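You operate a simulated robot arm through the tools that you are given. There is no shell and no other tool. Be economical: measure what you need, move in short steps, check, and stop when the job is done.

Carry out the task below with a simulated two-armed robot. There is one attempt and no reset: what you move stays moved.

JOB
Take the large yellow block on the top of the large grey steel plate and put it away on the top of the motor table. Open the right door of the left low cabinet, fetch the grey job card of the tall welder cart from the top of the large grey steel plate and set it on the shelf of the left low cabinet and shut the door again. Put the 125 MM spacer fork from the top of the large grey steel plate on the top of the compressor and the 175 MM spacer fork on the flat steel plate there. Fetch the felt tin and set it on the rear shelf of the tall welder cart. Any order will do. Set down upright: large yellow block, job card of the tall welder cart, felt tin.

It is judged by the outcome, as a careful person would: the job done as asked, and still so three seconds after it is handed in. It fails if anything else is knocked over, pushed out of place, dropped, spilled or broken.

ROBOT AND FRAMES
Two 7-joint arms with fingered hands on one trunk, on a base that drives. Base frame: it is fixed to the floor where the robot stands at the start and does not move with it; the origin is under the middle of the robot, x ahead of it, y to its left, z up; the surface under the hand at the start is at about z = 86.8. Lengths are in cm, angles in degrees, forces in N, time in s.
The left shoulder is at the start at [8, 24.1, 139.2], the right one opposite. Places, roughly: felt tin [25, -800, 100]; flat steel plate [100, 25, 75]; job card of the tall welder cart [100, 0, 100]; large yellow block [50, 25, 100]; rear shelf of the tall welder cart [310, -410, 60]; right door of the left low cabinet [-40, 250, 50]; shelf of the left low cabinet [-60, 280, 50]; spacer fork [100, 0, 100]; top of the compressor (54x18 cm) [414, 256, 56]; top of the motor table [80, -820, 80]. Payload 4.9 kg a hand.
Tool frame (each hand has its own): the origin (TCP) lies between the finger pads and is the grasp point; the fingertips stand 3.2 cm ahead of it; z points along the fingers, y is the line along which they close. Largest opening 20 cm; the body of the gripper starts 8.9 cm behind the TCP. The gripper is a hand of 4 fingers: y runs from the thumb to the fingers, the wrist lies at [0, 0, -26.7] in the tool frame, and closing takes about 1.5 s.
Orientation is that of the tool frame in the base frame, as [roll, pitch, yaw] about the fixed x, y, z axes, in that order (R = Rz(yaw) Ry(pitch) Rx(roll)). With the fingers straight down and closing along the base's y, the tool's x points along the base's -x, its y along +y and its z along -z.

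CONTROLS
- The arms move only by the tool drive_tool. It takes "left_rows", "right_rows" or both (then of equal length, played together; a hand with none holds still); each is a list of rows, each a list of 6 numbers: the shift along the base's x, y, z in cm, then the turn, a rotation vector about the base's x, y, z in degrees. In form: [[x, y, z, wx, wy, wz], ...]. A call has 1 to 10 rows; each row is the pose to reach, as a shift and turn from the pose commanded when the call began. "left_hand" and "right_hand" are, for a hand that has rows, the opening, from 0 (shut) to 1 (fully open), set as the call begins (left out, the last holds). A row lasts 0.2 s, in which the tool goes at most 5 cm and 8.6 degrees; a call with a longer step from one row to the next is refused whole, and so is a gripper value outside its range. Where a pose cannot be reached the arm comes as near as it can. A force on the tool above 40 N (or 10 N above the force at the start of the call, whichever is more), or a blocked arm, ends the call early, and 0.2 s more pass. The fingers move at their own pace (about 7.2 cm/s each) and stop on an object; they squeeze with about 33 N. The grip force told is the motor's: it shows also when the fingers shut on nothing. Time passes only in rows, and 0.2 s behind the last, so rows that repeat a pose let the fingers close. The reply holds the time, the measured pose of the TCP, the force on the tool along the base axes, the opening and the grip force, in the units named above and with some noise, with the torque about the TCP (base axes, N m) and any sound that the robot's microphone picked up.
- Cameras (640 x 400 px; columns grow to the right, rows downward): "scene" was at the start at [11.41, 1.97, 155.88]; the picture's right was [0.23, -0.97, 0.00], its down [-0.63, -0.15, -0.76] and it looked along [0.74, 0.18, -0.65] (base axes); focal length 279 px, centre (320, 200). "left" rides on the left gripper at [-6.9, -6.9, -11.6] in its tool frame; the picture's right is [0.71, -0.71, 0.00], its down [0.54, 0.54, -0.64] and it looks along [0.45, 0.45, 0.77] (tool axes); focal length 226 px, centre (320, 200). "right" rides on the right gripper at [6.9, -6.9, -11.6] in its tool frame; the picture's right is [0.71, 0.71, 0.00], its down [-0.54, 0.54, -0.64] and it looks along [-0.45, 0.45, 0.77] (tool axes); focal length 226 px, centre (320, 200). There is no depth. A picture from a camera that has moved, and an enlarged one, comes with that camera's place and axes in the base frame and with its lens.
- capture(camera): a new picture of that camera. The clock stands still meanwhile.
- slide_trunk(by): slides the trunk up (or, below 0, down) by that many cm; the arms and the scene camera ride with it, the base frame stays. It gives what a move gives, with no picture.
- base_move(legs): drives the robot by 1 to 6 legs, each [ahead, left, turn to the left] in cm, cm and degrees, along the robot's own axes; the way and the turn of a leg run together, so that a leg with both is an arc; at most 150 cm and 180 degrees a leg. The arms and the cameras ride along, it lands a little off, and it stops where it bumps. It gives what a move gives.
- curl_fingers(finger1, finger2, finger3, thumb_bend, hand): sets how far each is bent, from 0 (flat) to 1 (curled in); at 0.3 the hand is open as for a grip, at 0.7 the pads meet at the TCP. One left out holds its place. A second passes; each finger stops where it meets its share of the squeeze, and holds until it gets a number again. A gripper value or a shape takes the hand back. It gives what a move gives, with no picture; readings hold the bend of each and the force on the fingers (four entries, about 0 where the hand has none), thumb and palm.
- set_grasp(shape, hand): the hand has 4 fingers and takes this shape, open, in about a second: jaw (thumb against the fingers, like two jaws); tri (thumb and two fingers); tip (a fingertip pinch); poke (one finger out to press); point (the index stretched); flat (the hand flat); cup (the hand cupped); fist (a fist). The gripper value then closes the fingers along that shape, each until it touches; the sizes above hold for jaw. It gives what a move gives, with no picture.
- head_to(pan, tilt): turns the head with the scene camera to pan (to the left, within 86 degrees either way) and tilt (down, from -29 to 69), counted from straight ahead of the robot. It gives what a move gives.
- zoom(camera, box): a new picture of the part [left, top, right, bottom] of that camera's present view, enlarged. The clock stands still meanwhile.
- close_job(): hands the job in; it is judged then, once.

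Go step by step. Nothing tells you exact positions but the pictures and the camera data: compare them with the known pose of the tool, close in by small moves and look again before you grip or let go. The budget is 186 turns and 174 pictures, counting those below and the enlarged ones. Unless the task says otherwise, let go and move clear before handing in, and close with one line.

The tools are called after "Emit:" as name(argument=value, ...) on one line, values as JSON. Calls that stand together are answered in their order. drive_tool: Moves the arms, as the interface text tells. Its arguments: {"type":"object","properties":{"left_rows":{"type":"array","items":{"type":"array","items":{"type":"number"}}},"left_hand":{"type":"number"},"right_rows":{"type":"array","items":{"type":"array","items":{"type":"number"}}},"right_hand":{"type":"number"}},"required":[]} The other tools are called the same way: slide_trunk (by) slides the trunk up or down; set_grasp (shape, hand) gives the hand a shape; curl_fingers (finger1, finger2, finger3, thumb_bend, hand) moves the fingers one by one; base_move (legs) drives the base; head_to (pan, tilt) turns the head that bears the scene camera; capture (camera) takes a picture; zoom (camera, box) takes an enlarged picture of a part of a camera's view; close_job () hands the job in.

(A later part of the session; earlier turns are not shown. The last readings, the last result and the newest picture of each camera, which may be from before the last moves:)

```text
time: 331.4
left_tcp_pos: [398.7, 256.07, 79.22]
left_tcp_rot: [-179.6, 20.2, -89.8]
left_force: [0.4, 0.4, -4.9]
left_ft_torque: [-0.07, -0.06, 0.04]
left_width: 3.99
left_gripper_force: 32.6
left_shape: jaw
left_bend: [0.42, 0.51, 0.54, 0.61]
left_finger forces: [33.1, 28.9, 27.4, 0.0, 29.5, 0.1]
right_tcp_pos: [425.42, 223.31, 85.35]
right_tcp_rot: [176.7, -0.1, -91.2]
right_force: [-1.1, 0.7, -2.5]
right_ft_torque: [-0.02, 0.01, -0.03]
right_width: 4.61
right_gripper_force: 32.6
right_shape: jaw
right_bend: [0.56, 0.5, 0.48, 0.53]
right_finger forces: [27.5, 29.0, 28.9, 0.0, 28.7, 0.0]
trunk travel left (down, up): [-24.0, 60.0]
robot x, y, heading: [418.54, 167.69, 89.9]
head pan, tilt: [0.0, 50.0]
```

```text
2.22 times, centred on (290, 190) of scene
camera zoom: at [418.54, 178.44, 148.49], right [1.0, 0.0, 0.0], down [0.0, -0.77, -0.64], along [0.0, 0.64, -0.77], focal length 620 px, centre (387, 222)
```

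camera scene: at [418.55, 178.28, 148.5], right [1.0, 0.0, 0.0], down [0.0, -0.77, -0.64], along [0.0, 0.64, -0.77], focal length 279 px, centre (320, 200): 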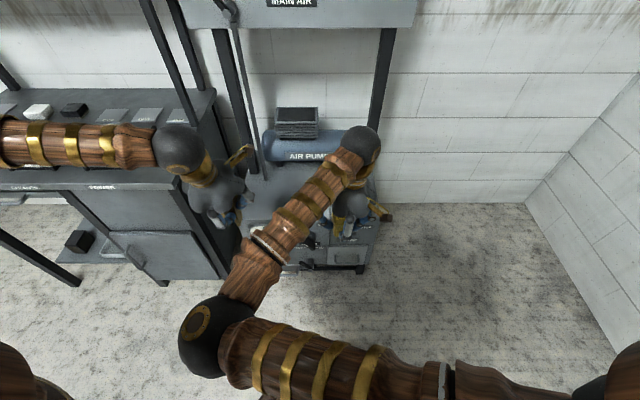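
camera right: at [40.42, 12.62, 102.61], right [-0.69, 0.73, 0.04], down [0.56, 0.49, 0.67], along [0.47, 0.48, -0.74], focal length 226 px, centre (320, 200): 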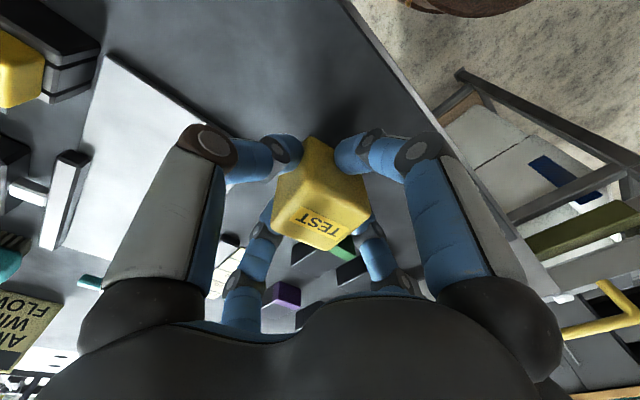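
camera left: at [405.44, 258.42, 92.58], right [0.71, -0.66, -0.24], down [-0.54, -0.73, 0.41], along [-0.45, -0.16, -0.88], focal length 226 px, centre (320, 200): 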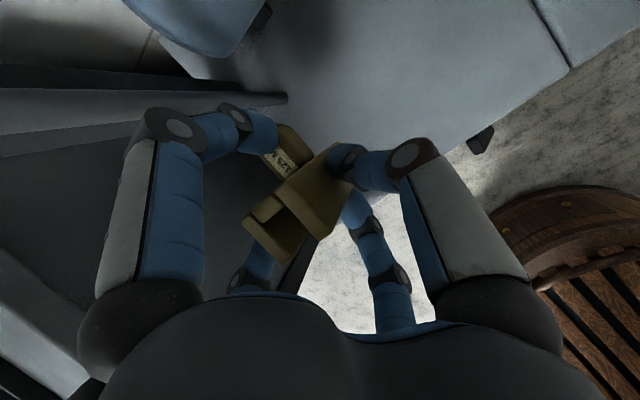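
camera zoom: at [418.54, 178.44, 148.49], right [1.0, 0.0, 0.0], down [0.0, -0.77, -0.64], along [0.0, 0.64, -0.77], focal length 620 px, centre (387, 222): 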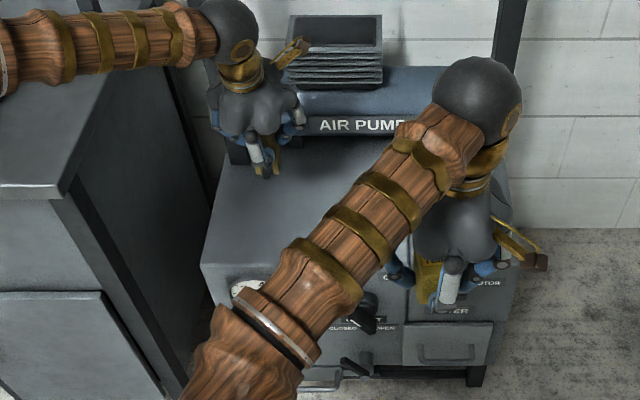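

Emit:
drive_tool(left_rows=[[0, 0, -4, 0, 0, 0], [0, 0, -8, 0, 0, 0], [0, 0, -11, 0, 0, 0], [0, 0, -12.5, 0, 0, 0], [0, 0, -13.3, 0, 0, 0], [0, 0, -13.3, 0, 0, 0]])

Emit:
drive_tool(left_rows=[[0, 0, -0.4, 0, 0, 0], [0, 0, -0.8, 0, 0, 0], [0, 0, -1.2, 0, 0, 0], [0, 0, -1.2, 0, 0, 0]])

```text
time: 332.8
left_tcp_pos: [398.85, 255.71, 66.04]
left_tcp_rot: [-179.7, 20.2, -89.8]
left_force: [-0.1, -0.9, -3.6]
left_ft_torque: [-0.04, -0.03, -0.03]
left_width: 3.97
left_gripper_force: 33.0
left_shape: jaw
left_bend: [0.42, 0.51, 0.54, 0.61]
left_finger forces: [33.0, 28.8, 27.3, 0.0, 29.7, 0.1]
right_tcp_pos: [425.35, 223.21, 85.4]
right_tcp_rot: [176.7, 0.0, -91.2]
right_force: [0.1, 0.3, -2.1]
right_ft_torque: [-0.03, -0.03, 0.03]
right_width: 4.56
right_gripper_force: 32.3
right_shape: jaw
right_bend: [0.56, 0.5, 0.48, 0.53]
right_finger forces: [27.3, 28.9, 28.7, 0.0, 28.7, 0.0]
trunk travel left (down, up): [-24.0, 60.0]
robot x, y, heading: [418.62, 167.69, 90.0]
head pan, tilt: [0.0, 50.0]
```

```text
time: 333.8
left_tcp_pos: [398.91, 255.75, 64.93]
left_tcp_rot: [-179.7, 20.2, -89.8]
left_force: [0.5, -0.3, -4.9]
left_ft_torque: [-0.05, -0.02, 0.01]
left_width: 3.98
left_gripper_force: 32.8
left_shape: jaw
left_bend: [0.42, 0.51, 0.54, 0.61]
left_finger forces: [33.0, 28.8, 27.2, 0.0, 29.6, 0.1]
right_tcp_pos: [425.33, 223.22, 85.33]
right_tcp_rot: [176.8, 0.1, -91.2]
right_force: [0.6, -0.2, -2.2]
right_ft_torque: [0.0, 0.0, -0.02]
right_width: 4.59
right_gripper_force: 32.7
right_shape: jaw
right_bend: [0.56, 0.5, 0.48, 0.53]
right_finger forces: [27.4, 29.0, 28.9, 0.1, 28.6, 0.0]
trunk travel left (down, up): [-24.0, 60.0]
robot x, y, heading: [418.42, 167.34, 89.7]
head pan, tilt: [0.0, 50.0]
```

Emit:
drive_tool(left_rows=[[0, 0, -0.4, 0, 0, 0], [0, 0, -0.8, 0, 0, 0], [0, 0, -0.8, 0, 0, 0]])

Emit:
drive_tool(left_rows=[[0, 0, -0.4, 0, 0, 0], [0, 0, -0.7, 0, 0, 0], [0, 0, -0.7, 0, 0, 0]])

```text
time: 334.6
left_tcp_pos: [398.86, 255.66, 64.72]
left_tcp_rot: [-179.6, 20.5, -89.7]
left_force: [-0.1, -1.7, 18.7]
left_ft_torque: [0.34, 0.09, 0.03]
left_width: 4.0
left_gripper_force: 33.1
left_shape: jaw
left_bend: [0.42, 0.51, 0.54, 0.61]
left_finger forces: [36.5, 30.4, 31.9, 0.1, 31.1, 0.0]
right_tcp_pos: [425.37, 223.08, 85.47]
right_tcp_rot: [176.9, 0.1, -91.2]
right_force: [-0.2, -0.2, -1.9]
right_ft_torque: [-0.02, -0.04, 0.0]
right_width: 4.58
right_gripper_force: 33.0
right_shape: jaw
right_bend: [0.56, 0.5, 0.48, 0.53]
right_finger forces: [27.4, 29.0, 28.8, 0.1, 28.7, 0.1]
trunk travel left (down, up): [-24.0, 60.0]
robot x, y, heading: [418.45, 167.07, 90.0]
head pan, tilt: [0.0, 50.0]
```

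```text
time: 335.2
left_tcp_pos: [398.88, 255.98, 64.59]
left_tcp_rot: [-179.6, 20.9, -89.7]
left_force: [1.1, -8.1, 29.1]
left_ft_torque: [-0.14, -0.08, -0.03]
left_width: 4.05
left_gripper_force: 32.9
left_shape: jaw
left_bend: [0.41, 0.51, 0.54, 0.61]
left_finger forces: [37.4, 31.7, 40.1, 0.1, 33.4, 0.0]
right_tcp_pos: [425.27, 222.93, 85.44]
right_tcp_rot: [176.9, 0.0, -91.0]
right_force: [-0.6, 0.7, -1.7]
right_ft_torque: [-0.06, 0.02, -0.03]
right_width: 4.59
right_gripper_force: 33.0
right_shape: jaw
right_bend: [0.56, 0.5, 0.48, 0.53]
right_finger forces: [27.4, 28.9, 28.9, 0.0, 28.7, 0.0]
trunk travel left (down, up): [-24.0, 60.0]
robot x, y, heading: [418.15, 167.53, 90.2]
head pan, tilt: [0.0, 50.0]
stopped in row 2 (left hand): the force on the tool passed its limit at 43 N (the readings are from after the stop); the commanded pose is now the measured one
```

Emit:
drive_tool(left_hand=0.6, left_rows=[[0, 0, 0, 0, 0, 0], [0, 0, 0, 0, 0, 0], [0, 0, 0, 0, 0, 0], [0, 0, 0, 0, 0, 0], [0, -0.7, 2, 0, 0, 0], [0, -2, 6, 0, 0, 0], [0, -3.5, 10, 0, 0, 0], [0, -5, 14, 0, 0, 0], [0, -6.5, 18, 0, 0, 0], [0, -9, 22, 0, 0, 0]])

Emit:
drive_tool(left_rows=[[-1, -4, 2, 0, 0, 0], [-2, -8, 4, 0, 0, 0], [-3, -12, 5, 0, 0, 0], [-4, -16, 5, 0, 0, 0], [-4, -20, 5, 0, 0, 0], [-4, -24, 5, 0, 0, 0]])

Emit:
zoom(camera="scene", box=[180, 100, 400, 280])

```text
time: 337.4
left_tcp_pos: [398.56, 246.44, 85.97]
left_tcp_rot: [-179.6, 20.6, -89.7]
left_force: [-0.1, -0.1, -0.1]
left_ft_torque: [0.05, -0.01, 0.04]
left_width: 11.99
left_gripper_force: 0.1
left_shape: jaw
left_bend: [0.34, 0.34, 0.34, 0.32]
left_finger forces: [0.1, 0.0, 0.0, 0.0, 0.0, 0.0]
right_tcp_pos: [425.23, 223.08, 85.47]
right_tcp_rot: [176.8, 0.1, -91.0]
right_force: [0.6, 0.0, -1.8]
right_ft_torque: [0.05, 0.03, 0.0]
right_width: 4.57
right_gripper_force: 33.0
right_shape: jaw
right_bend: [0.56, 0.5, 0.48, 0.53]
right_finger forces: [27.4, 29.0, 28.7, 0.0, 28.7, 0.0]
trunk travel left (down, up): [-24.0, 60.0]
robot x, y, heading: [418.22, 167.6, 89.8]
head pan, tilt: [0.0, 50.0]
```

```text
time: 338.8
left_tcp_pos: [394.86, 222.79, 91.17]
left_tcp_rot: [-179.7, 20.6, -89.7]
left_force: [-0.4, 0.2, 0.4]
left_ft_torque: [-0.01, -0.03, 0.0]
left_width: 11.97
left_gripper_force: 0.1
left_shape: jaw
left_bend: [0.34, 0.34, 0.34, 0.32]
left_finger forces: [0.0, 0.0, 0.0, 0.1, 0.0, 0.0]
right_tcp_pos: [425.29, 223.06, 85.42]
right_tcp_rot: [176.8, 0.1, -90.9]
right_force: [0.4, -0.2, -1.7]
right_ft_torque: [0.0, 0.01, 0.0]
right_width: 4.62
right_gripper_force: 32.9
right_shape: jaw
right_bend: [0.56, 0.5, 0.48, 0.53]
right_finger forces: [27.4, 29.0, 28.8, 0.1, 28.7, 0.1]
trunk travel left (down, up): [-24.0, 60.0]
robot x, y, heading: [418.26, 167.88, 89.9]
head pan, tilt: [0.0, 50.0]
```

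```text
2.22 times, centred on (290, 190) of scene
camera zoom: at [418.5, 178.11, 148.51], right [1.0, 0.0, 0.0], down [0.0, -0.77, -0.64], along [0.0, 0.64, -0.77], focal length 620 px, centre (387, 222)
```

zoom: 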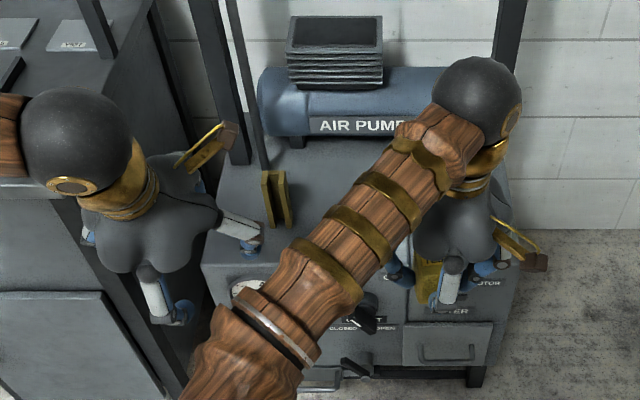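

The fork stands on the compressor. Next: drive back west and then south to the motor table with the yellow block.

Emit:
slide_trunk(by=20)

Emit:
base_move(legs=[[-5, 0, 0], [0, 0, 90], [140, 0, 0], [110, -12, 0], [150, 0, 0], [55, 0, 0]])

```text
time: 340.9
left_tcp_pos: [394.8, 223.0, 111.07]
left_tcp_rot: [-179.5, 20.5, -89.7]
left_force: [-0.3, 0.1, 0.8]
left_ft_torque: [0.01, -0.01, 0.02]
left_width: 11.98
left_gripper_force: 0.1
left_shape: jaw
left_bend: [0.34, 0.34, 0.34, 0.32]
left_finger forces: [0.1, 0.0, 0.1, 0.1, 0.1, 0.0]
right_tcp_pos: [425.3, 223.21, 105.4]
right_tcp_rot: [176.8, 0.0, -91.0]
right_force: [-1.0, 0.4, -2.0]
right_ft_torque: [-0.01, -0.01, -0.01]
right_width: 4.58
right_gripper_force: 32.7
right_shape: jaw
right_bend: [0.56, 0.5, 0.48, 0.53]
right_finger forces: [27.4, 29.0, 28.8, 0.0, 28.8, 0.0]
trunk travel left (down, up): [-44.0, 40.0]
robot x, y, heading: [418.52, 167.32, 89.8]
head pan, tilt: [0.0, 50.0]
```

```text
time: 367.3
left_tcp_pos: [-91.96, 158.36, 111.14]
left_tcp_rot: [-179.6, 20.5, -0.9]
left_force: [0.5, 0.6, -1.1]
left_ft_torque: [0.0, 0.02, 0.02]
left_width: 12.01
left_gripper_force: 0.0
left_shape: jaw
left_bend: [0.34, 0.34, 0.34, 0.32]
left_finger forces: [0.0, 0.1, 0.0, 0.1, 0.0, 0.0]
right_tcp_pos: [-91.35, 188.86, 105.52]
right_tcp_rot: [176.8, 0.1, -2.2]
right_force: [-0.4, 0.6, -2.0]
right_ft_torque: [-0.01, 0.0, 0.0]
right_width: 4.58
right_gripper_force: 33.3
right_shape: jaw
right_bend: [0.56, 0.5, 0.48, 0.53]
right_finger forces: [27.1, 28.9, 28.8, 0.0, 28.7, 0.0]
trunk travel left (down, up): [-44.0, 40.0]
robot x, y, heading: [-35.96, 180.53, 178.6]
head pan, tilt: [0.0, 50.0]
```

Emit:
base_move(legs=[[5, 0, 0], [0, 0, 91.4], [150, 0, 0], [150, 0, 0], [60, 0, 0]])

Emit:
head_to(pan=0, tilt=20)

Emit:
capture(camera="scene")

```text
time: 389.2
left_tcp_pos: [-16.34, -235.41, 111.25]
left_tcp_rot: [-179.7, 20.6, 89.8]
left_force: [0.1, 0.7, -0.1]
left_ft_torque: [-0.03, -0.01, -0.01]
left_width: 11.96
left_gripper_force: 0.1
left_shape: jaw
left_bend: [0.34, 0.34, 0.34, 0.32]
left_finger forces: [0.0, 0.0, 0.0, 0.1, 0.0, 0.0]
right_tcp_pos: [-46.76, -235.25, 105.37]
right_tcp_rot: [176.8, 0.0, 88.4]
right_force: [0.9, -0.1, -2.1]
right_ft_torque: [0.0, 0.01, 0.03]
right_width: 4.6
right_gripper_force: 32.7
right_shape: jaw
right_bend: [0.79, 0.5, 0.48, 0.53]
right_finger forces: [26.9, 28.9, 28.7, 0.1, 28.7, 0.1]
trunk travel left (down, up): [-44.0, 40.0]
robot x, y, heading: [-39.38, -179.67, -90.9]
head pan, tilt: [0.0, 50.0]
```

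```text
time: 390.1
left_tcp_pos: [-16.32, -235.49, 111.2]
left_tcp_rot: [-179.5, 20.6, 89.8]
left_force: [1.0, 0.0, -0.5]
left_ft_torque: [-0.01, -0.02, 0.0]
left_width: 11.99
left_gripper_force: 0.0
left_shape: jaw
left_bend: [0.34, 0.34, 0.34, 0.32]
left_finger forces: [0.0, 0.0, 0.0, 0.0, 0.1, 0.1]
right_tcp_pos: [-46.72, -235.19, 105.41]
right_tcp_rot: [176.8, 0.1, 88.4]
right_force: [0.1, -0.4, -1.5]
right_ft_torque: [0.0, 0.04, 0.03]
right_width: 4.6
right_gripper_force: 33.1
right_shape: jaw
right_bend: [0.79, 0.5, 0.48, 0.53]
right_finger forces: [26.8, 28.8, 28.8, 0.1, 28.7, 0.0]
trunk travel left (down, up): [-44.0, 40.0]
robot x, y, heading: [-38.84, -179.67, -90.8]
head pan, tilt: [0.0, 20.0]
```

```text
27 pictures are left
camera scene: at [-39.38, -192.11, 173.05], right [-1.0, 0.01, 0.0], down [0.0, 0.34, -0.94], along [-0.01, -0.94, -0.34], focal length 279 px, centre (320, 200)
```

scene: 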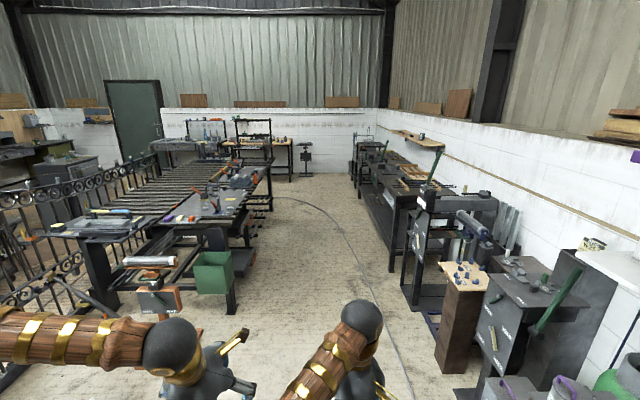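

Emit:
base_move(legs=[[150, 0, 0.9], [150, 0, 0], [150, 0, 0], [60, 0, 0]])

Emit:
head_to(pan=25, tilt=25)

Emit:
capture(camera="scene")

```text
time: 409.1
left_tcp_pos: [-12.59, -636.83, 111.24]
left_tcp_rot: [-179.8, 20.5, 91.5]
left_force: [0.7, 0.5, -0.6]
left_ft_torque: [-0.01, 0.01, 0.02]
left_width: 11.98
left_gripper_force: 0.0
left_shape: jaw
left_bend: [0.34, 0.34, 0.34, 0.32]
left_finger forces: [0.1, 0.0, 0.0, 0.0, 0.1, 0.0]
right_tcp_pos: [-43.52, -637.6, 105.43]
right_tcp_rot: [176.6, 0.1, 89.6]
right_force: [0.3, -0.8, -2.3]
right_ft_torque: [-0.01, 0.0, 0.01]
right_width: 4.58
right_gripper_force: 32.6
right_shape: jaw
right_bend: [0.79, 0.5, 0.48, 0.53]
right_finger forces: [27.1, 29.1, 28.9, 0.0, 28.8, 0.0]
trunk travel left (down, up): [-44.0, 40.0]
robot x, y, heading: [-37.27, -582.0, -89.9]
head pan, tilt: [0.0, 20.0]
stopped in leg 3: the robot was blocked; the commanded pose is now the measured one
```

```text
time: 410.0
left_tcp_pos: [-12.73, -636.92, 111.17]
left_tcp_rot: [-179.7, 20.3, 91.6]
left_force: [-0.2, 0.1, 0.5]
left_ft_torque: [0.02, 0.04, 0.0]
left_width: 11.97
left_gripper_force: 0.2
left_shape: jaw
left_bend: [0.34, 0.34, 0.34, 0.32]
left_finger forces: [0.0, 0.0, 0.0, 0.0, 0.0, 0.0]
right_tcp_pos: [-43.44, -637.73, 105.44]
right_tcp_rot: [176.6, 0.1, 89.7]
right_force: [-0.6, 0.0, -1.5]
right_ft_torque: [0.0, -0.01, 0.01]
right_width: 4.57
right_gripper_force: 33.5
right_shape: jaw
right_bend: [0.79, 0.5, 0.48, 0.53]
right_finger forces: [27.0, 29.2, 28.9, 0.1, 28.8, 0.1]
trunk travel left (down, up): [-44.0, 40.0]
robot x, y, heading: [-37.08, -582.38, -89.2]
head pan, tilt: [25.0, 25.0]
```

```text
26 pictures are left
camera scene: at [-33.48, -593.2, 172.31], right [-0.9, -0.43, 0.0], down [-0.18, 0.38, -0.91], along [0.39, -0.82, -0.42], focal length 279 px, centre (320, 200)
```

scene: 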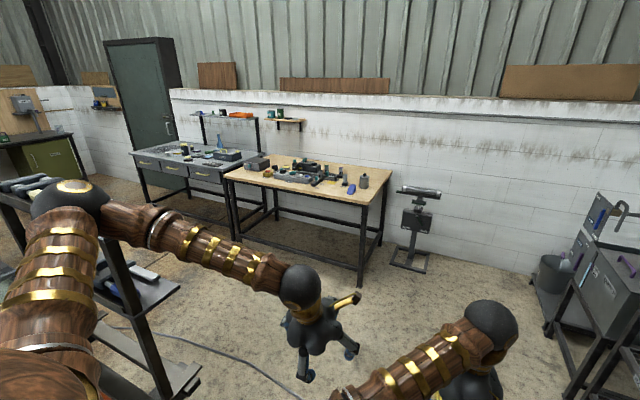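

Emit:
base_move(legs=[[0, -28, 0], [128, 0, 0], [0, 95, 0]])

Emit:
head_to(pan=0, tilt=35)

Emit:
capture(camera="scene")

```text
time: 422.6
left_tcp_pos: [57.08, -762.58, 110.98]
left_tcp_rot: [-179.5, 20.2, 91.7]
left_force: [-0.1, 0.3, -0.5]
left_ft_torque: [-0.04, -0.01, -0.01]
left_width: 11.99
left_gripper_force: 0.1
left_shape: jaw
left_bend: [0.34, 0.34, 0.34, 0.32]
left_finger forces: [0.0, 0.0, 0.0, 0.0, 0.0, 0.1]
right_tcp_pos: [26.15, -763.42, 105.37]
right_tcp_rot: [176.8, -0.1, 89.8]
right_force: [-0.3, -0.5, -1.8]
right_ft_torque: [0.02, -0.02, 0.02]
right_width: 4.59
right_gripper_force: 33.4
right_shape: jaw
right_bend: [0.79, 0.5, 0.48, 0.53]
right_finger forces: [27.2, 28.9, 28.8, 0.0, 28.9, 0.1]
trunk travel left (down, up): [-44.0, 40.0]
robot x, y, heading: [32.44, -707.59, -89.4]
head pan, tilt: [25.0, 25.0]
```

```text
time: 423.4
left_tcp_pos: [57.09, -762.57, 110.85]
left_tcp_rot: [-179.4, 20.3, 91.7]
left_force: [0.7, -0.4, 0.1]
left_ft_torque: [-0.04, -0.01, 0.01]
left_width: 11.99
left_gripper_force: 0.1
left_shape: jaw
left_bend: [0.34, 0.34, 0.34, 0.32]
left_finger forces: [0.1, 0.0, 0.1, 0.1, 0.0, 0.0]
right_tcp_pos: [26.26, -763.37, 105.39]
right_tcp_rot: [176.8, 0.0, 89.9]
right_force: [-0.3, 0.1, -2.3]
right_ft_torque: [0.04, 0.02, 0.0]
right_width: 4.58
right_gripper_force: 33.1
right_shape: jaw
right_bend: [0.79, 0.5, 0.48, 0.53]
right_finger forces: [27.1, 29.0, 28.8, 0.0, 28.7, 0.0]
trunk travel left (down, up): [-44.0, 40.0]
robot x, y, heading: [32.15, -707.55, -89.3]
head pan, tilt: [0.0, 35.0]
```

```text
25 pictures are left
camera scene: at [32.62, -719.48, 170.68], right [-1.0, -0.01, 0.0], down [-0.01, 0.57, -0.82], along [0.01, -0.82, -0.57], focal length 279 px, centre (320, 200)
```

scene: 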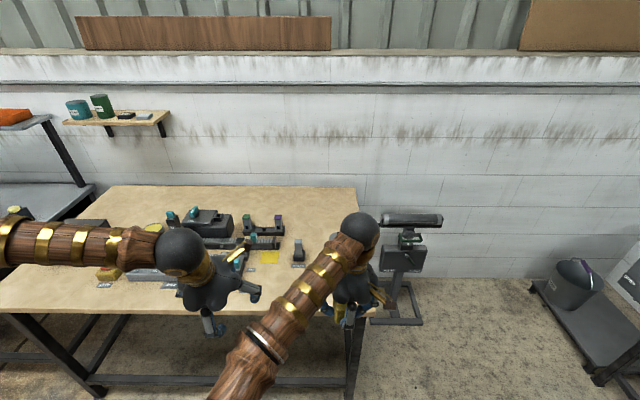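

The felt tin is hidden behind my right hand; I'll sidestep right to see it and take it with the left hand first, then use the freed spot for the block.

Emit:
base_move(legs=[[0, -26, 0]])

Emit:
zoom(camera="scene", box=[140, 160, 400, 340])

```text
time: 425.3
left_tcp_pos: [30.77, -762.85, 110.93]
left_tcp_rot: [-179.4, 20.1, 91.8]
left_force: [0.2, 0.2, 0.0]
left_ft_torque: [-0.01, 0.07, -0.03]
left_width: 12.01
left_gripper_force: 0.1
left_shape: jaw
left_bend: [0.34, 0.34, 0.34, 0.32]
left_finger forces: [0.0, 0.0, 0.0, 0.0, 0.1, 0.0]
right_tcp_pos: [-0.16, -763.72, 105.41]
right_tcp_rot: [176.9, 0.0, 89.9]
right_force: [0.8, 0.1, -1.8]
right_ft_torque: [0.03, 0.01, 0.02]
right_width: 4.58
right_gripper_force: 33.0
right_shape: jaw
right_bend: [0.79, 0.5, 0.48, 0.53]
right_finger forces: [27.1, 29.0, 28.8, 0.0, 28.9, 0.0]
trunk travel left (down, up): [-44.0, 40.0]
robot x, y, heading: [5.57, -708.05, -89.2]
head pan, tilt: [0.0, 35.0]
```

```text
2.22 times, centred on (270, 250) of scene
camera zoom: at [6.25, -719.8, 170.67], right [-1.0, -0.01, 0.0], down [-0.01, 0.57, -0.82], along [0.01, -0.82, -0.57], focal length 620 px, centre (431, 89)
```

zoom: 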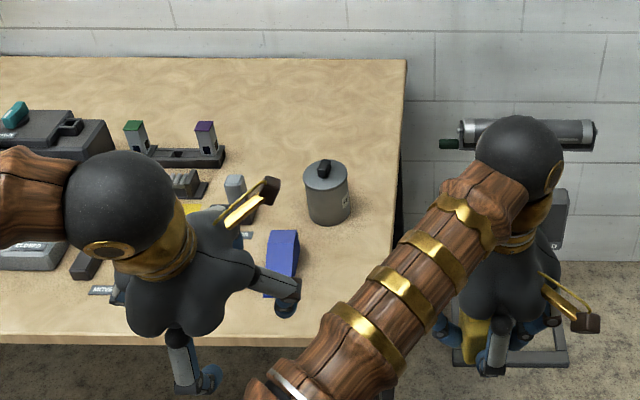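

Emit:
base_move(legs=[[20, 0, 0]])

Emit:
drive_tool(left_hand=0.85, left_rows=[[-0.5, -3, 0, 5, 0, 0], [-1, -7, 0, 10, 0, 0], [-1.5, -11, 0, 15, 0, 0], [-2, -15, 0, 20, 0, 0], [-2.5, -19, -1, 20, 0, 0], [-3, -22.5, -3, 20, 0, 0], [-3, -22.5, -7, 20, 0, 0]])

Emit:
capture(camera="left")

```text
time: 426.9
left_tcp_pos: [30.93, -782.34, 110.96]
left_tcp_rot: [-179.5, 20.3, 92.1]
left_force: [0.3, 1.1, 1.1]
left_ft_torque: [-0.01, 0.0, 0.02]
left_width: 12.0
left_gripper_force: 0.0
left_shape: jaw
left_bend: [0.34, 0.34, 0.34, 0.32]
left_finger forces: [0.0, 0.0, 0.0, 0.0, 0.0, 0.1]
right_tcp_pos: [0.27, -783.22, 105.49]
right_tcp_rot: [176.9, 0.1, 89.9]
right_force: [0.0, 0.5, -2.4]
right_ft_torque: [-0.01, 0.0, 0.05]
right_width: 4.57
right_gripper_force: 33.2
right_shape: jaw
right_bend: [0.79, 0.5, 0.48, 0.53]
right_finger forces: [27.1, 29.0, 28.8, 0.0, 28.8, 0.0]
trunk travel left (down, up): [-44.0, 40.0]
robot x, y, heading: [6.25, -727.7, -89.1]
head pan, tilt: [0.0, 35.0]
```

```text
time: 428.5
left_tcp_pos: [28.12, -804.92, 103.99]
left_tcp_rot: [179.8, 0.0, 91.8]
left_force: [0.1, -0.1, -0.6]
left_ft_torque: [0.0, 0.0, -0.01]
left_width: 16.98
left_gripper_force: 0.1
left_shape: jaw
left_bend: [0.27, 0.27, 0.27, 0.25]
left_finger forces: [0.0, 0.1, 0.0, 0.0, 0.0, 0.0]
right_tcp_pos: [0.34, -783.53, 105.4]
right_tcp_rot: [176.9, 0.1, 89.9]
right_force: [-0.5, -0.5, -2.0]
right_ft_torque: [0.06, 0.04, -0.02]
right_width: 4.59
right_gripper_force: 33.3
right_shape: jaw
right_bend: [0.79, 0.5, 0.48, 0.53]
right_finger forces: [27.0, 29.0, 28.8, 0.0, 28.7, 0.0]
trunk travel left (down, up): [-44.0, 40.0]
robot x, y, heading: [5.78, -727.7, -89.1]
head pan, tilt: [0.0, 35.0]
```

```text
23 pictures are left
camera left: at [21.53, -812.12, 115.68], right [-0.73, 0.68, 0.0], down [0.52, 0.56, 0.64], along [0.44, 0.47, -0.77], focal length 226 px, centre (320, 200)
```

left: 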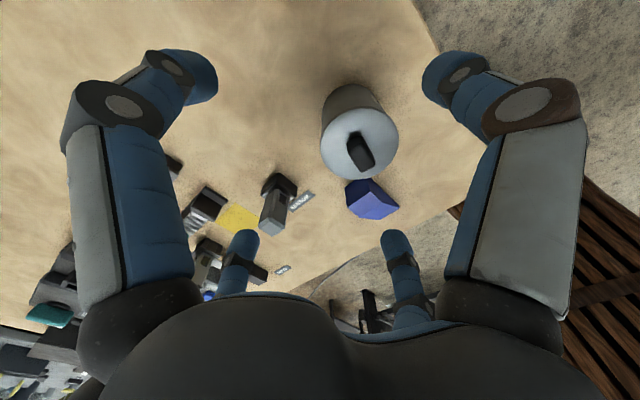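

Emit:
drive_tool(left_rows=[[-1, 2.3, 0, 0, 0, 0], [-1.9, 4.6, -2, 0, 0, 0], [-1.9, 4.6, -6, 0, 0, 0], [-1.9, 4.6, -10, 0, 0, 0], [-1.9, 4.6, -14, 0, 0, 0], [-1.9, 4.6, -17.8, 0, 0, 0], [-1.9, 4.6, -17.8, 0, 0, 0]])

Emit:
drive_tool(left_hand=0, left_rows=[[0, 0, 0, 0, 0, 0], [0, 0, 0, 0, 0, 0], [0, 0, 0, 0, 0, 0], [0, 0, 0, 0, 0, 0], [0, 0, 0, 0, 0, 0], [0, 0, 0, 0, 0, 0]])

Emit:
capture(camera="left")

```text
time: 429.9
left_tcp_pos: [25.77, -800.5, 88.2]
left_tcp_rot: [180.0, 0.4, 91.9]
left_force: [0.3, 0.6, 10.9]
left_ft_torque: [0.67, -0.48, -0.02]
left_width: 17.02
left_gripper_force: 0.1
left_shape: jaw
left_bend: [0.27, 0.26, 0.25, 0.25]
left_finger forces: [0.1, 4.9, 5.8, 0.0, 0.1, 0.0]
right_tcp_pos: [0.15, -783.4, 105.43]
right_tcp_rot: [176.7, 0.1, 90.2]
right_force: [-0.8, 0.2, -2.6]
right_ft_torque: [0.02, 0.03, -0.01]
right_width: 4.55
right_gripper_force: 33.0
right_shape: jaw
right_bend: [0.79, 0.5, 0.48, 0.53]
right_finger forces: [27.0, 29.1, 28.8, 0.0, 28.7, 0.1]
trunk travel left (down, up): [-44.0, 40.0]
robot x, y, heading: [6.23, -727.47, -89.2]
head pan, tilt: [0.0, 35.0]
stopped in row 6 (left hand): the force on the tool passed its limit at 63 N (the readings are from after the stop); the commanded pose is now the measured one
```

```text
time: 431.4
left_tcp_pos: [25.35, -800.58, 88.42]
left_tcp_rot: [-179.5, 0.7, 91.8]
left_force: [-4.8, 6.5, 27.6]
left_ft_torque: [0.25, 0.3, -0.03]
left_width: 3.67
left_gripper_force: 33.1
left_shape: jaw
left_bend: [0.44, 0.36, 0.89, 0.71]
left_finger forces: [23.0, 47.1, 3.3, 0.0, 57.3, 0.0]
right_tcp_pos: [0.08, -783.3, 105.47]
right_tcp_rot: [176.8, 0.1, 90.1]
right_force: [0.8, 0.2, -2.5]
right_ft_torque: [0.04, 0.05, 0.0]
right_width: 4.57
right_gripper_force: 32.8
right_shape: jaw
right_bend: [0.79, 0.5, 0.48, 0.53]
right_finger forces: [27.1, 29.1, 28.9, 0.0, 28.7, 0.0]
trunk travel left (down, up): [-44.0, 40.0]
robot x, y, heading: [5.9, -727.8, -89.0]
head pan, tilt: [0.0, 35.0]
stopped in row 6 (left hand): the force on the tool passed its limit at 42 N (the readings are from after the stop); the commanded pose is now the measured one
```

```text
22 pictures are left
camera left: at [18.73, -807.68, 100.3], right [-0.73, 0.68, 0.0], down [0.53, 0.57, 0.63], along [0.43, 0.46, -0.77], focal length 226 px, centre (320, 200)
```

left: 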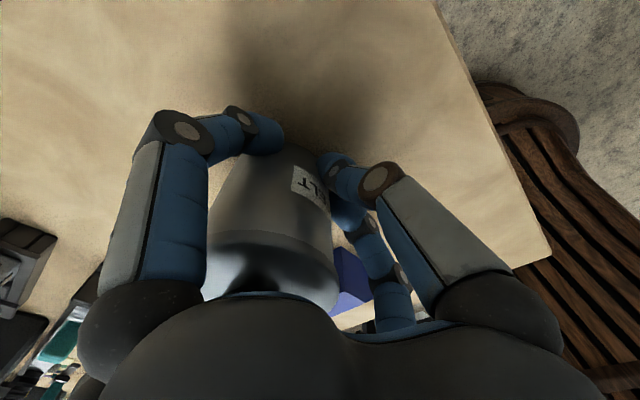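

Fingertips met the table early and the tin sits off-centre. I'll open, raise slightly, centre on it and grip again.

Emit:
drive_tool(left_hand=0.9, left_rows=[[0, 0, 0.4, 0, 0, 0], [0, 0, 0.8, 0, 0, 0], [0, 0, 1.2, 0, 0, 0], [0, 0, 1.2, 0, 0, 0], [0, 0, 1.2, 0, 0, 0], [0, 0, 1.2, 0, 0, 0]])

Emit:
capture(camera="left")

```text
time: 432.8
left_tcp_pos: [25.61, -800.73, 89.44]
left_tcp_rot: [-179.9, 0.5, 91.8]
left_force: [0.1, -0.5, 0.2]
left_ft_torque: [0.0, 0.01, 0.0]
left_width: 17.98
left_gripper_force: 0.1
left_shape: jaw
left_bend: [0.27, 0.27, 0.27, 0.25]
left_finger forces: [0.1, 0.0, 0.1, 0.0, 0.1, 0.0]
right_tcp_pos: [0.12, -783.36, 105.32]
right_tcp_rot: [176.8, 0.1, 90.0]
right_force: [0.5, 0.9, -2.6]
right_ft_torque: [0.01, -0.04, 0.0]
right_width: 4.55
right_gripper_force: 32.9
right_shape: jaw
right_bend: [0.79, 0.5, 0.48, 0.53]
right_finger forces: [27.1, 29.0, 28.8, 0.0, 28.7, 0.0]
trunk travel left (down, up): [-44.0, 40.0]
robot x, y, heading: [5.77, -727.69, -89.0]
head pan, tilt: [0.0, 35.0]
```

```text
21 pictures are left
camera left: at [18.91, -807.79, 101.14], right [-0.73, 0.68, 0.0], down [0.53, 0.56, 0.64], along [0.44, 0.46, -0.77], focal length 226 px, centre (320, 200)
```

left: 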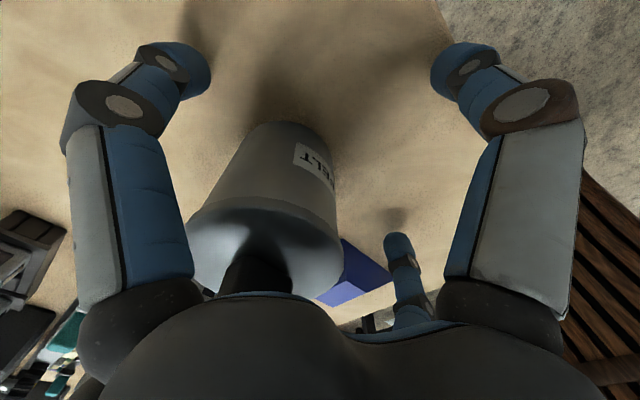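

Emit:
drive_tool(left_rows=[[0.6, -1.5, 0.2, 0, 0, 0], [1.1, -2.9, 0.2, 0, 0, 0], [1.1, -2.9, 0.2, 0, 0, 0]])

Emit:
drive_tool(left_hand=0, left_rows=[[0, 0, 0, 0, 0, 0], [0, 0, 0, 0, 0, 0], [0, 0, 0, 0, 0, 0], [0, 0, 0, 0, 0, 0], [0, 0, 0, 0, 0, 0], [0, 0, 0, 0, 0, 0]])

```text
time: 433.6
left_tcp_pos: [26.71, -803.47, 89.75]
left_tcp_rot: [-179.9, 0.5, 91.7]
left_force: [0.2, -0.9, 0.3]
left_ft_torque: [-0.01, -0.03, -0.01]
left_width: 17.99
left_gripper_force: 0.0
left_shape: jaw
left_bend: [0.27, 0.27, 0.27, 0.25]
left_finger forces: [0.0, 0.0, 0.0, 0.0, 0.0, 0.0]
right_tcp_pos: [0.07, -783.46, 105.37]
right_tcp_rot: [176.8, -0.1, 90.0]
right_force: [0.6, 0.4, -1.4]
right_ft_torque: [-0.02, 0.03, 0.02]
right_width: 4.57
right_gripper_force: 32.8
right_shape: jaw
right_bend: [0.79, 0.5, 0.48, 0.53]
right_finger forces: [27.1, 29.0, 28.8, 0.0, 28.7, 0.0]
trunk travel left (down, up): [-44.0, 40.0]
robot x, y, heading: [5.99, -727.42, -89.2]
head pan, tilt: [0.0, 35.0]
```

```text
time: 435.0
left_tcp_pos: [26.7, -803.62, 89.66]
left_tcp_rot: [-179.9, 0.4, 91.8]
left_force: [0.3, 0.0, -0.6]
left_ft_torque: [0.01, 0.01, 0.01]
left_width: 5.84
left_gripper_force: 32.8
left_shape: jaw
left_bend: [0.52, 0.42, 0.42, 0.51]
left_finger forces: [25.2, 26.7, 28.7, 0.0, 28.5, 0.1]
right_tcp_pos: [-0.01, -783.4, 105.44]
right_tcp_rot: [176.8, -0.1, 90.0]
right_force: [0.1, 0.6, -2.1]
right_ft_torque: [0.03, -0.02, -0.03]
right_width: 4.56
right_gripper_force: 33.1
right_shape: jaw
right_bend: [0.79, 0.5, 0.48, 0.53]
right_finger forces: [27.1, 29.0, 28.8, 0.1, 28.7, 0.1]
trunk travel left (down, up): [-44.0, 40.0]
robot x, y, heading: [6.18, -727.55, -89.3]
head pan, tilt: [0.0, 35.0]
```

Tin is gripped firmly. I lift it high, then sidestep so the right hand brings the block over the freed spot.

Emit:
drive_tool(left_rows=[[0, 0, 2, 0, 0, 0], [0, 0, 6, 0, 0, 0], [0, 0, 10.5, 0, 0, 0], [0, 0, 15, 0, 0, 0], [0, 2, 19.5, 0, 0, 0], [0, 5, 23, 0, 0, 0], [0, 9, 25, 0, 0, 0], [0, 13, 27, 0, 0, 0], [0, 17, 29, 0, 0, 0], [0, 21, 30, 0, 0, 0]])

Emit:
base_move(legs=[[0, 24, 0], [20, 0, 0]])

Emit:
capture(camera="right")

```text
time: 437.2
left_tcp_pos: [26.96, -782.52, 119.38]
left_tcp_rot: [-179.6, 0.7, 91.8]
left_force: [-0.1, 0.9, -1.1]
left_ft_torque: [-0.01, 0.0, -0.02]
left_width: 5.85
left_gripper_force: 33.6
left_shape: jaw
left_bend: [0.52, 0.42, 0.42, 0.52]
left_finger forces: [25.4, 26.8, 28.9, 0.1, 28.3, 0.1]
right_tcp_pos: [0.11, -783.38, 105.44]
right_tcp_rot: [176.9, 0.1, 90.0]
right_force: [-0.7, 0.4, -1.7]
right_ft_torque: [-0.04, 0.03, -0.04]
right_width: 4.59
right_gripper_force: 33.0
right_shape: jaw
right_bend: [0.79, 0.5, 0.48, 0.53]
right_finger forces: [27.1, 29.1, 28.8, 0.1, 28.6, 0.0]
trunk travel left (down, up): [-44.0, 40.0]
robot x, y, heading: [6.27, -727.62, -89.0]
head pan, tilt: [0.0, 35.0]
```

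```text
time: 440.1
left_tcp_pos: [51.36, -801.85, 119.39]
left_tcp_rot: [-179.8, 0.6, 92.1]
left_force: [0.3, 0.1, -0.8]
left_ft_torque: [-0.09, 0.0, 0.02]
left_width: 5.84
left_gripper_force: 33.1
left_shape: jaw
left_bend: [0.52, 0.42, 0.42, 0.52]
left_finger forces: [25.3, 26.8, 28.9, 0.0, 28.3, 0.0]
right_tcp_pos: [24.59, -802.83, 105.44]
right_tcp_rot: [176.9, 0.1, 90.3]
right_force: [-0.1, -0.1, -1.8]
right_ft_torque: [-0.04, 0.02, 0.02]
right_width: 4.57
right_gripper_force: 33.1
right_shape: jaw
right_bend: [0.79, 0.5, 0.48, 0.53]
right_finger forces: [27.1, 29.0, 28.8, 0.0, 28.7, 0.0]
trunk travel left (down, up): [-44.0, 40.0]
robot x, y, heading: [29.93, -747.08, -89.0]
head pan, tilt: [0.0, 35.0]
```

```text
20 pictures are left
camera right: at [16.97, -796.0, 116.68], right [0.7, 0.71, 0.04], down [0.51, -0.54, 0.67], along [0.5, -0.45, -0.74], focal length 226 px, centre (320, 200)
```

right: 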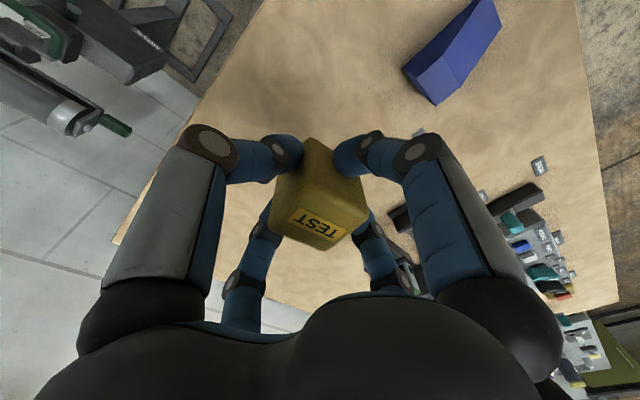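

Emit:
slide_trunk(by=-11)

Emit:
drive_tool(right_rows=[[0, 0, -1.5, 0, 0, 0], [0, 0, -3, 0, 0, 0], [0, 0, -4.5, 0, 0, 0], [0, 0, -5, 0, 0, 0], [0, 0, -5, 0, 0, 0]])

Emit:
drive_tool(right_rows=[[0, 0, -0.4, 0, 0, 0], [0, 0, -0.8, 0, 0, 0], [0, 0, -1.1, 0, 0, 0], [0, 0, -1.1, 0, 0, 0]])

```text
time: 441.6
left_tcp_pos: [51.36, -802.12, 108.28]
left_tcp_rot: [-179.8, 0.5, 92.0]
left_force: [0.0, 0.3, -0.8]
left_ft_torque: [0.0, 0.0, 0.02]
left_width: 5.86
left_gripper_force: 33.3
left_shape: jaw
left_bend: [0.52, 0.42, 0.42, 0.52]
left_finger forces: [25.2, 26.8, 28.8, 0.0, 28.4, 0.1]
right_tcp_pos: [24.6, -803.14, 94.32]
right_tcp_rot: [176.8, 0.1, 90.2]
right_force: [-0.3, -0.4, -1.9]
right_ft_torque: [0.04, 0.0, -0.02]
right_width: 4.57
right_gripper_force: 32.9
right_shape: jaw
right_bend: [0.79, 0.5, 0.48, 0.53]
right_finger forces: [27.1, 29.1, 28.7, 0.0, 28.7, 0.1]
trunk travel left (down, up): [-33.0, 51.0]
robot x, y, heading: [30.19, -747.26, -88.8]
head pan, tilt: [0.0, 35.0]
```

```text
time: 442.8
left_tcp_pos: [51.33, -802.11, 108.38]
left_tcp_rot: [-179.7, 0.6, 92.1]
left_force: [0.0, 0.0, -1.6]
left_ft_torque: [-0.01, 0.0, -0.01]
left_width: 5.84
left_gripper_force: 33.1
left_shape: jaw
left_bend: [0.52, 0.42, 0.42, 0.52]
left_finger forces: [25.3, 26.8, 28.8, 0.1, 28.3, 0.0]
right_tcp_pos: [24.73, -803.1, 89.43]
right_tcp_rot: [176.9, 0.1, 90.4]
right_force: [0.2, -2.4, 17.0]
right_ft_torque: [-0.3, 0.17, 0.04]
right_width: 4.61
right_gripper_force: 32.9
right_shape: jaw
right_bend: [0.79, 0.5, 0.48, 0.53]
right_finger forces: [28.5, 31.7, 32.8, 0.1, 32.5, 0.0]
trunk travel left (down, up): [-33.0, 51.0]
robot x, y, heading: [30.21, -747.38, -89.1]
head pan, tilt: [0.0, 35.0]
```

```text
time: 443.2
left_tcp_pos: [51.34, -802.02, 108.37]
left_tcp_rot: [-179.8, 0.5, 92.1]
left_force: [0.4, 0.0, -1.0]
left_ft_torque: [-0.01, 0.03, 0.03]
left_width: 5.86
left_gripper_force: 33.0
left_shape: jaw
left_bend: [0.52, 0.42, 0.42, 0.52]
left_finger forces: [25.3, 26.8, 28.8, 0.1, 28.3, 0.0]
right_tcp_pos: [24.68, -803.12, 89.3]
right_tcp_rot: [176.8, 0.4, 90.1]
right_force: [-0.8, 5.6, 26.0]
right_ft_torque: [-0.06, 0.1, 0.04]
right_width: 4.69
right_gripper_force: 32.9
right_shape: jaw
right_bend: [0.8, 0.5, 0.48, 0.53]
right_finger forces: [34.2, 35.0, 33.1, 0.0, 35.4, 0.0]
trunk travel left (down, up): [-33.0, 51.0]
robot x, y, heading: [30.02, -747.03, -88.8]
head pan, tilt: [0.0, 35.0]
stopped in row 2 (right hand): the force on the tool passed its limit at 44 N (the readings are from after the stop); the commanded pose is now the measured one
```

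Emit:
drive_tool(right_rows=[[0, 0, 0.3, 0, 0, 0], [0, 0, 0.4, 0, 0, 0]])

Emit:
curl_fingers(hand="right", finger1=0.35)

Emit:
curl_fingers(hand="right", finger2=0.36, finger3=0.36, thumb_bend=0.36)

Emit:
capture(camera="right")

```text
time: 443.8
left_tcp_pos: [51.3, -802.13, 108.26]
left_tcp_rot: [-179.8, 0.5, 92.2]
left_force: [0.2, 0.0, -2.2]
left_ft_torque: [-0.03, 0.06, 0.06]
left_width: 5.87
left_gripper_force: 32.9
left_shape: jaw
left_bend: [0.52, 0.42, 0.42, 0.52]
left_finger forces: [25.3, 26.8, 28.9, 0.0, 28.3, 0.0]
right_tcp_pos: [24.69, -803.2, 89.47]
right_tcp_rot: [176.8, 0.4, 90.3]
right_force: [-0.7, 0.3, -0.6]
right_ft_torque: [-0.05, 0.06, -0.01]
right_width: 4.64
right_gripper_force: 33.1
right_shape: jaw
right_bend: [0.79, 0.5, 0.48, 0.53]
right_finger forces: [30.6, 32.6, 33.0, 0.0, 32.3, 0.0]
trunk travel left (down, up): [-33.0, 51.0]
robot x, y, heading: [30.22, -747.54, -89.1]
head pan, tilt: [0.0, 35.0]
```

```text
time: 444.8
left_tcp_pos: [51.46, -802.27, 108.17]
left_tcp_rot: [-179.7, 0.5, 92.1]
left_force: [0.6, 0.1, -1.4]
left_ft_torque: [-0.03, 0.03, 0.01]
left_width: 5.84
left_gripper_force: 33.1
left_shape: jaw
left_bend: [0.52, 0.42, 0.42, 0.52]
left_finger forces: [25.3, 26.8, 28.9, 0.1, 28.3, 0.1]
right_tcp_pos: [24.63, -803.22, 89.55]
right_tcp_rot: [176.8, 0.3, 90.3]
right_force: [-0.4, 0.1, 0.2]
right_ft_torque: [0.04, 0.01, 0.01]
right_width: 8.64
right_gripper_force: 38.9
right_shape: fingers
right_bend: [0.35, 0.5, 0.83, 0.53]
right_finger forces: [0.0, 31.1, 21.0, 0.0, 26.9, 0.0]
trunk travel left (down, up): [-33.0, 51.0]
robot x, y, heading: [30.48, -747.34, -89.0]
head pan, tilt: [0.0, 35.0]
```

```text
time: 445.8
left_tcp_pos: [51.31, -802.2, 108.2]
left_tcp_rot: [-179.9, 0.4, 92.1]
left_force: [0.4, 0.3, -1.3]
left_ft_torque: [0.0, 0.0, -0.01]
left_width: 5.87
left_gripper_force: 32.8
left_shape: jaw
left_bend: [0.52, 0.42, 0.42, 0.52]
left_finger forces: [25.3, 26.8, 28.9, 0.1, 28.2, 0.0]
right_tcp_pos: [24.71, -803.26, 89.49]
right_tcp_rot: [176.8, 0.3, 90.4]
right_force: [-0.5, 0.0, -0.4]
right_ft_torque: [-0.01, 0.03, 0.02]
right_width: 12.08
right_gripper_force: 0.2
right_shape: fingers
right_bend: [0.35, 0.36, 0.36, 0.36]
right_finger forces: [0.1, 0.0, 0.0, 0.0, 0.0, 0.1]
trunk travel left (down, up): [-33.0, 51.0]
robot x, y, heading: [30.22, -747.18, -88.9]
head pan, tilt: [0.0, 35.0]
```

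```text
19 pictures are left
camera right: at [17.07, -796.29, 100.71], right [0.7, 0.71, 0.04], down [0.51, -0.54, 0.68], along [0.5, -0.46, -0.74], focal length 226 px, centre (320, 200)
```

right: 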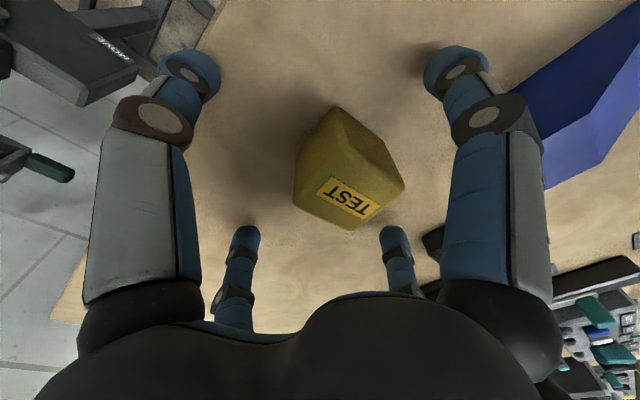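

The block stands on the motor table. I raise the trunk straight up and back out, then head to the welder cart.

Emit:
slide_trunk(by=20)

Emit:
base_move(legs=[[-40, 0, 0]])

Emit:
zoom(camera="scene", box=[140, 120, 460, 320])

```text
time: 448.0
left_tcp_pos: [51.31, -802.23, 128.27]
left_tcp_rot: [-179.8, 0.6, 92.2]
left_force: [0.5, 0.0, -1.4]
left_ft_torque: [0.0, 0.02, 0.01]
left_width: 5.85
left_gripper_force: 33.0
left_shape: jaw
left_bend: [0.52, 0.42, 0.42, 0.52]
left_finger forces: [25.1, 26.8, 28.9, 0.0, 28.3, 0.1]
right_tcp_pos: [24.62, -803.29, 109.58]
right_tcp_rot: [176.8, 0.3, 90.4]
right_force: [-1.0, -0.9, -0.4]
right_ft_torque: [0.01, -0.02, -0.01]
right_width: 12.11
right_gripper_force: 0.0
right_shape: fingers
right_bend: [0.35, 0.36, 0.36, 0.36]
right_finger forces: [0.0, 0.0, 0.1, 0.1, 0.0, 0.0]
trunk travel left (down, up): [-53.0, 31.0]
robot x, y, heading: [29.87, -747.28, -89.0]
head pan, tilt: [0.0, 35.0]
```

```text
time: 450.5
left_tcp_pos: [50.47, -761.71, 128.19]
left_tcp_rot: [-179.9, 0.4, 91.9]
left_force: [0.7, -0.5, -1.3]
left_ft_torque: [-0.01, 0.01, -0.02]
left_width: 5.83
left_gripper_force: 33.4
left_shape: jaw
left_bend: [0.52, 0.42, 0.42, 0.52]
left_finger forces: [25.2, 26.7, 28.8, 0.1, 28.1, 0.1]
right_tcp_pos: [23.74, -762.48, 109.49]
right_tcp_rot: [176.8, 0.2, 90.1]
right_force: [0.7, 0.3, -0.1]
right_ft_torque: [0.05, 0.0, -0.02]
right_width: 12.08
right_gripper_force: 0.1
right_shape: fingers
right_bend: [0.35, 0.36, 0.36, 0.36]
right_finger forces: [0.0, 0.1, 0.0, 0.1, 0.1, 0.0]
trunk travel left (down, up): [-53.0, 31.0]
robot x, y, heading: [29.61, -706.47, -88.9]
head pan, tilt: [0.0, 35.0]
```

```text
2.00 times, centred on (300, 220) of scene
camera zoom: at [29.84, -718.54, 179.65], right [-1.0, -0.01, 0.0], down [-0.01, 0.57, -0.82], along [0.01, -0.82, -0.57], focal length 558 px, centre (360, 160)
```

zoom: 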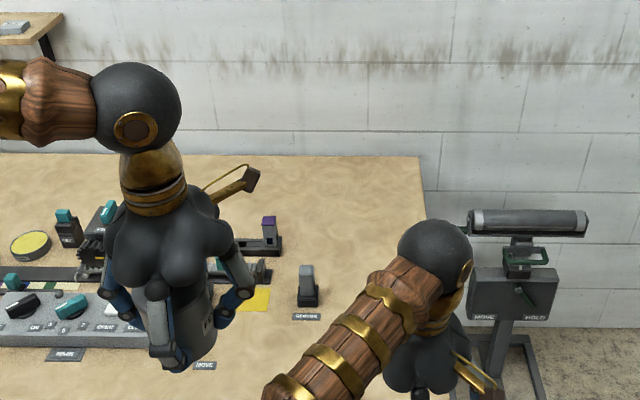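

Emit:
base_move(legs=[[10, 0, 0], [0, 0, 89]])

Emit:
head_to(pan=35, tilt=18)

Emit:
capture(camera="scene")

```text
time: 455.4
left_tcp_pos: [85.6, -698.41, 128.18]
left_tcp_rot: [-179.7, 0.5, 179.3]
left_force: [-0.1, 0.6, -1.3]
left_ft_torque: [-0.03, -0.05, -0.01]
left_width: 5.8
left_gripper_force: 32.9
left_shape: jaw
left_bend: [0.52, 0.42, 0.43, 0.52]
left_finger forces: [25.1, 26.8, 28.3, 0.0, 28.4, 0.0]
right_tcp_pos: [85.31, -725.07, 109.59]
right_tcp_rot: [176.9, 0.3, 177.4]
right_force: [0.3, 0.3, -0.3]
right_ft_torque: [0.0, 0.0, -0.02]
right_width: 12.1
right_gripper_force: 0.1
right_shape: fingers
right_bend: [0.35, 0.36, 0.36, 0.36]
right_finger forces: [0.0, 0.0, 0.1, 0.0, 0.1, 0.0]
trunk travel left (down, up): [-53.0, 31.0]
robot x, y, heading: [30.08, -716.81, -2.1]
head pan, tilt: [0.0, 35.0]
```

```text
time: 456.4
left_tcp_pos: [85.55, -698.29, 128.38]
left_tcp_rot: [-179.9, 0.5, 179.3]
left_force: [-0.6, 0.4, -1.0]
left_ft_torque: [-0.02, 0.0, 0.02]
left_width: 5.84
left_gripper_force: 33.7
left_shape: jaw
left_bend: [0.52, 0.42, 0.43, 0.52]
left_finger forces: [25.2, 26.8, 28.5, 0.1, 28.3, 0.1]
right_tcp_pos: [85.19, -725.02, 109.57]
right_tcp_rot: [176.9, 0.3, 177.4]
right_force: [0.5, 0.0, 0.5]
right_ft_torque: [0.02, -0.02, 0.03]
right_width: 12.09
right_gripper_force: 0.0
right_shape: fingers
right_bend: [0.35, 0.36, 0.36, 0.36]
right_finger forces: [0.0, 0.0, 0.0, 0.0, 0.0, 0.0]
trunk travel left (down, up): [-53.0, 31.0]
robot x, y, heading: [29.69, -716.97, -1.8]
head pan, tilt: [35.0, 18.0]
```

```text
17 pictures are left
camera scene: at [40.65, -711.7, 182.38], right [0.55, -0.84, 0.0], down [-0.26, -0.17, -0.95], along [0.8, 0.52, -0.31], focal length 279 px, centre (320, 200)
```

scene: 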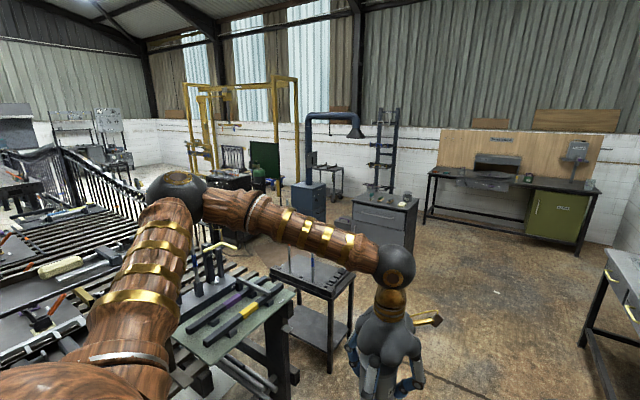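

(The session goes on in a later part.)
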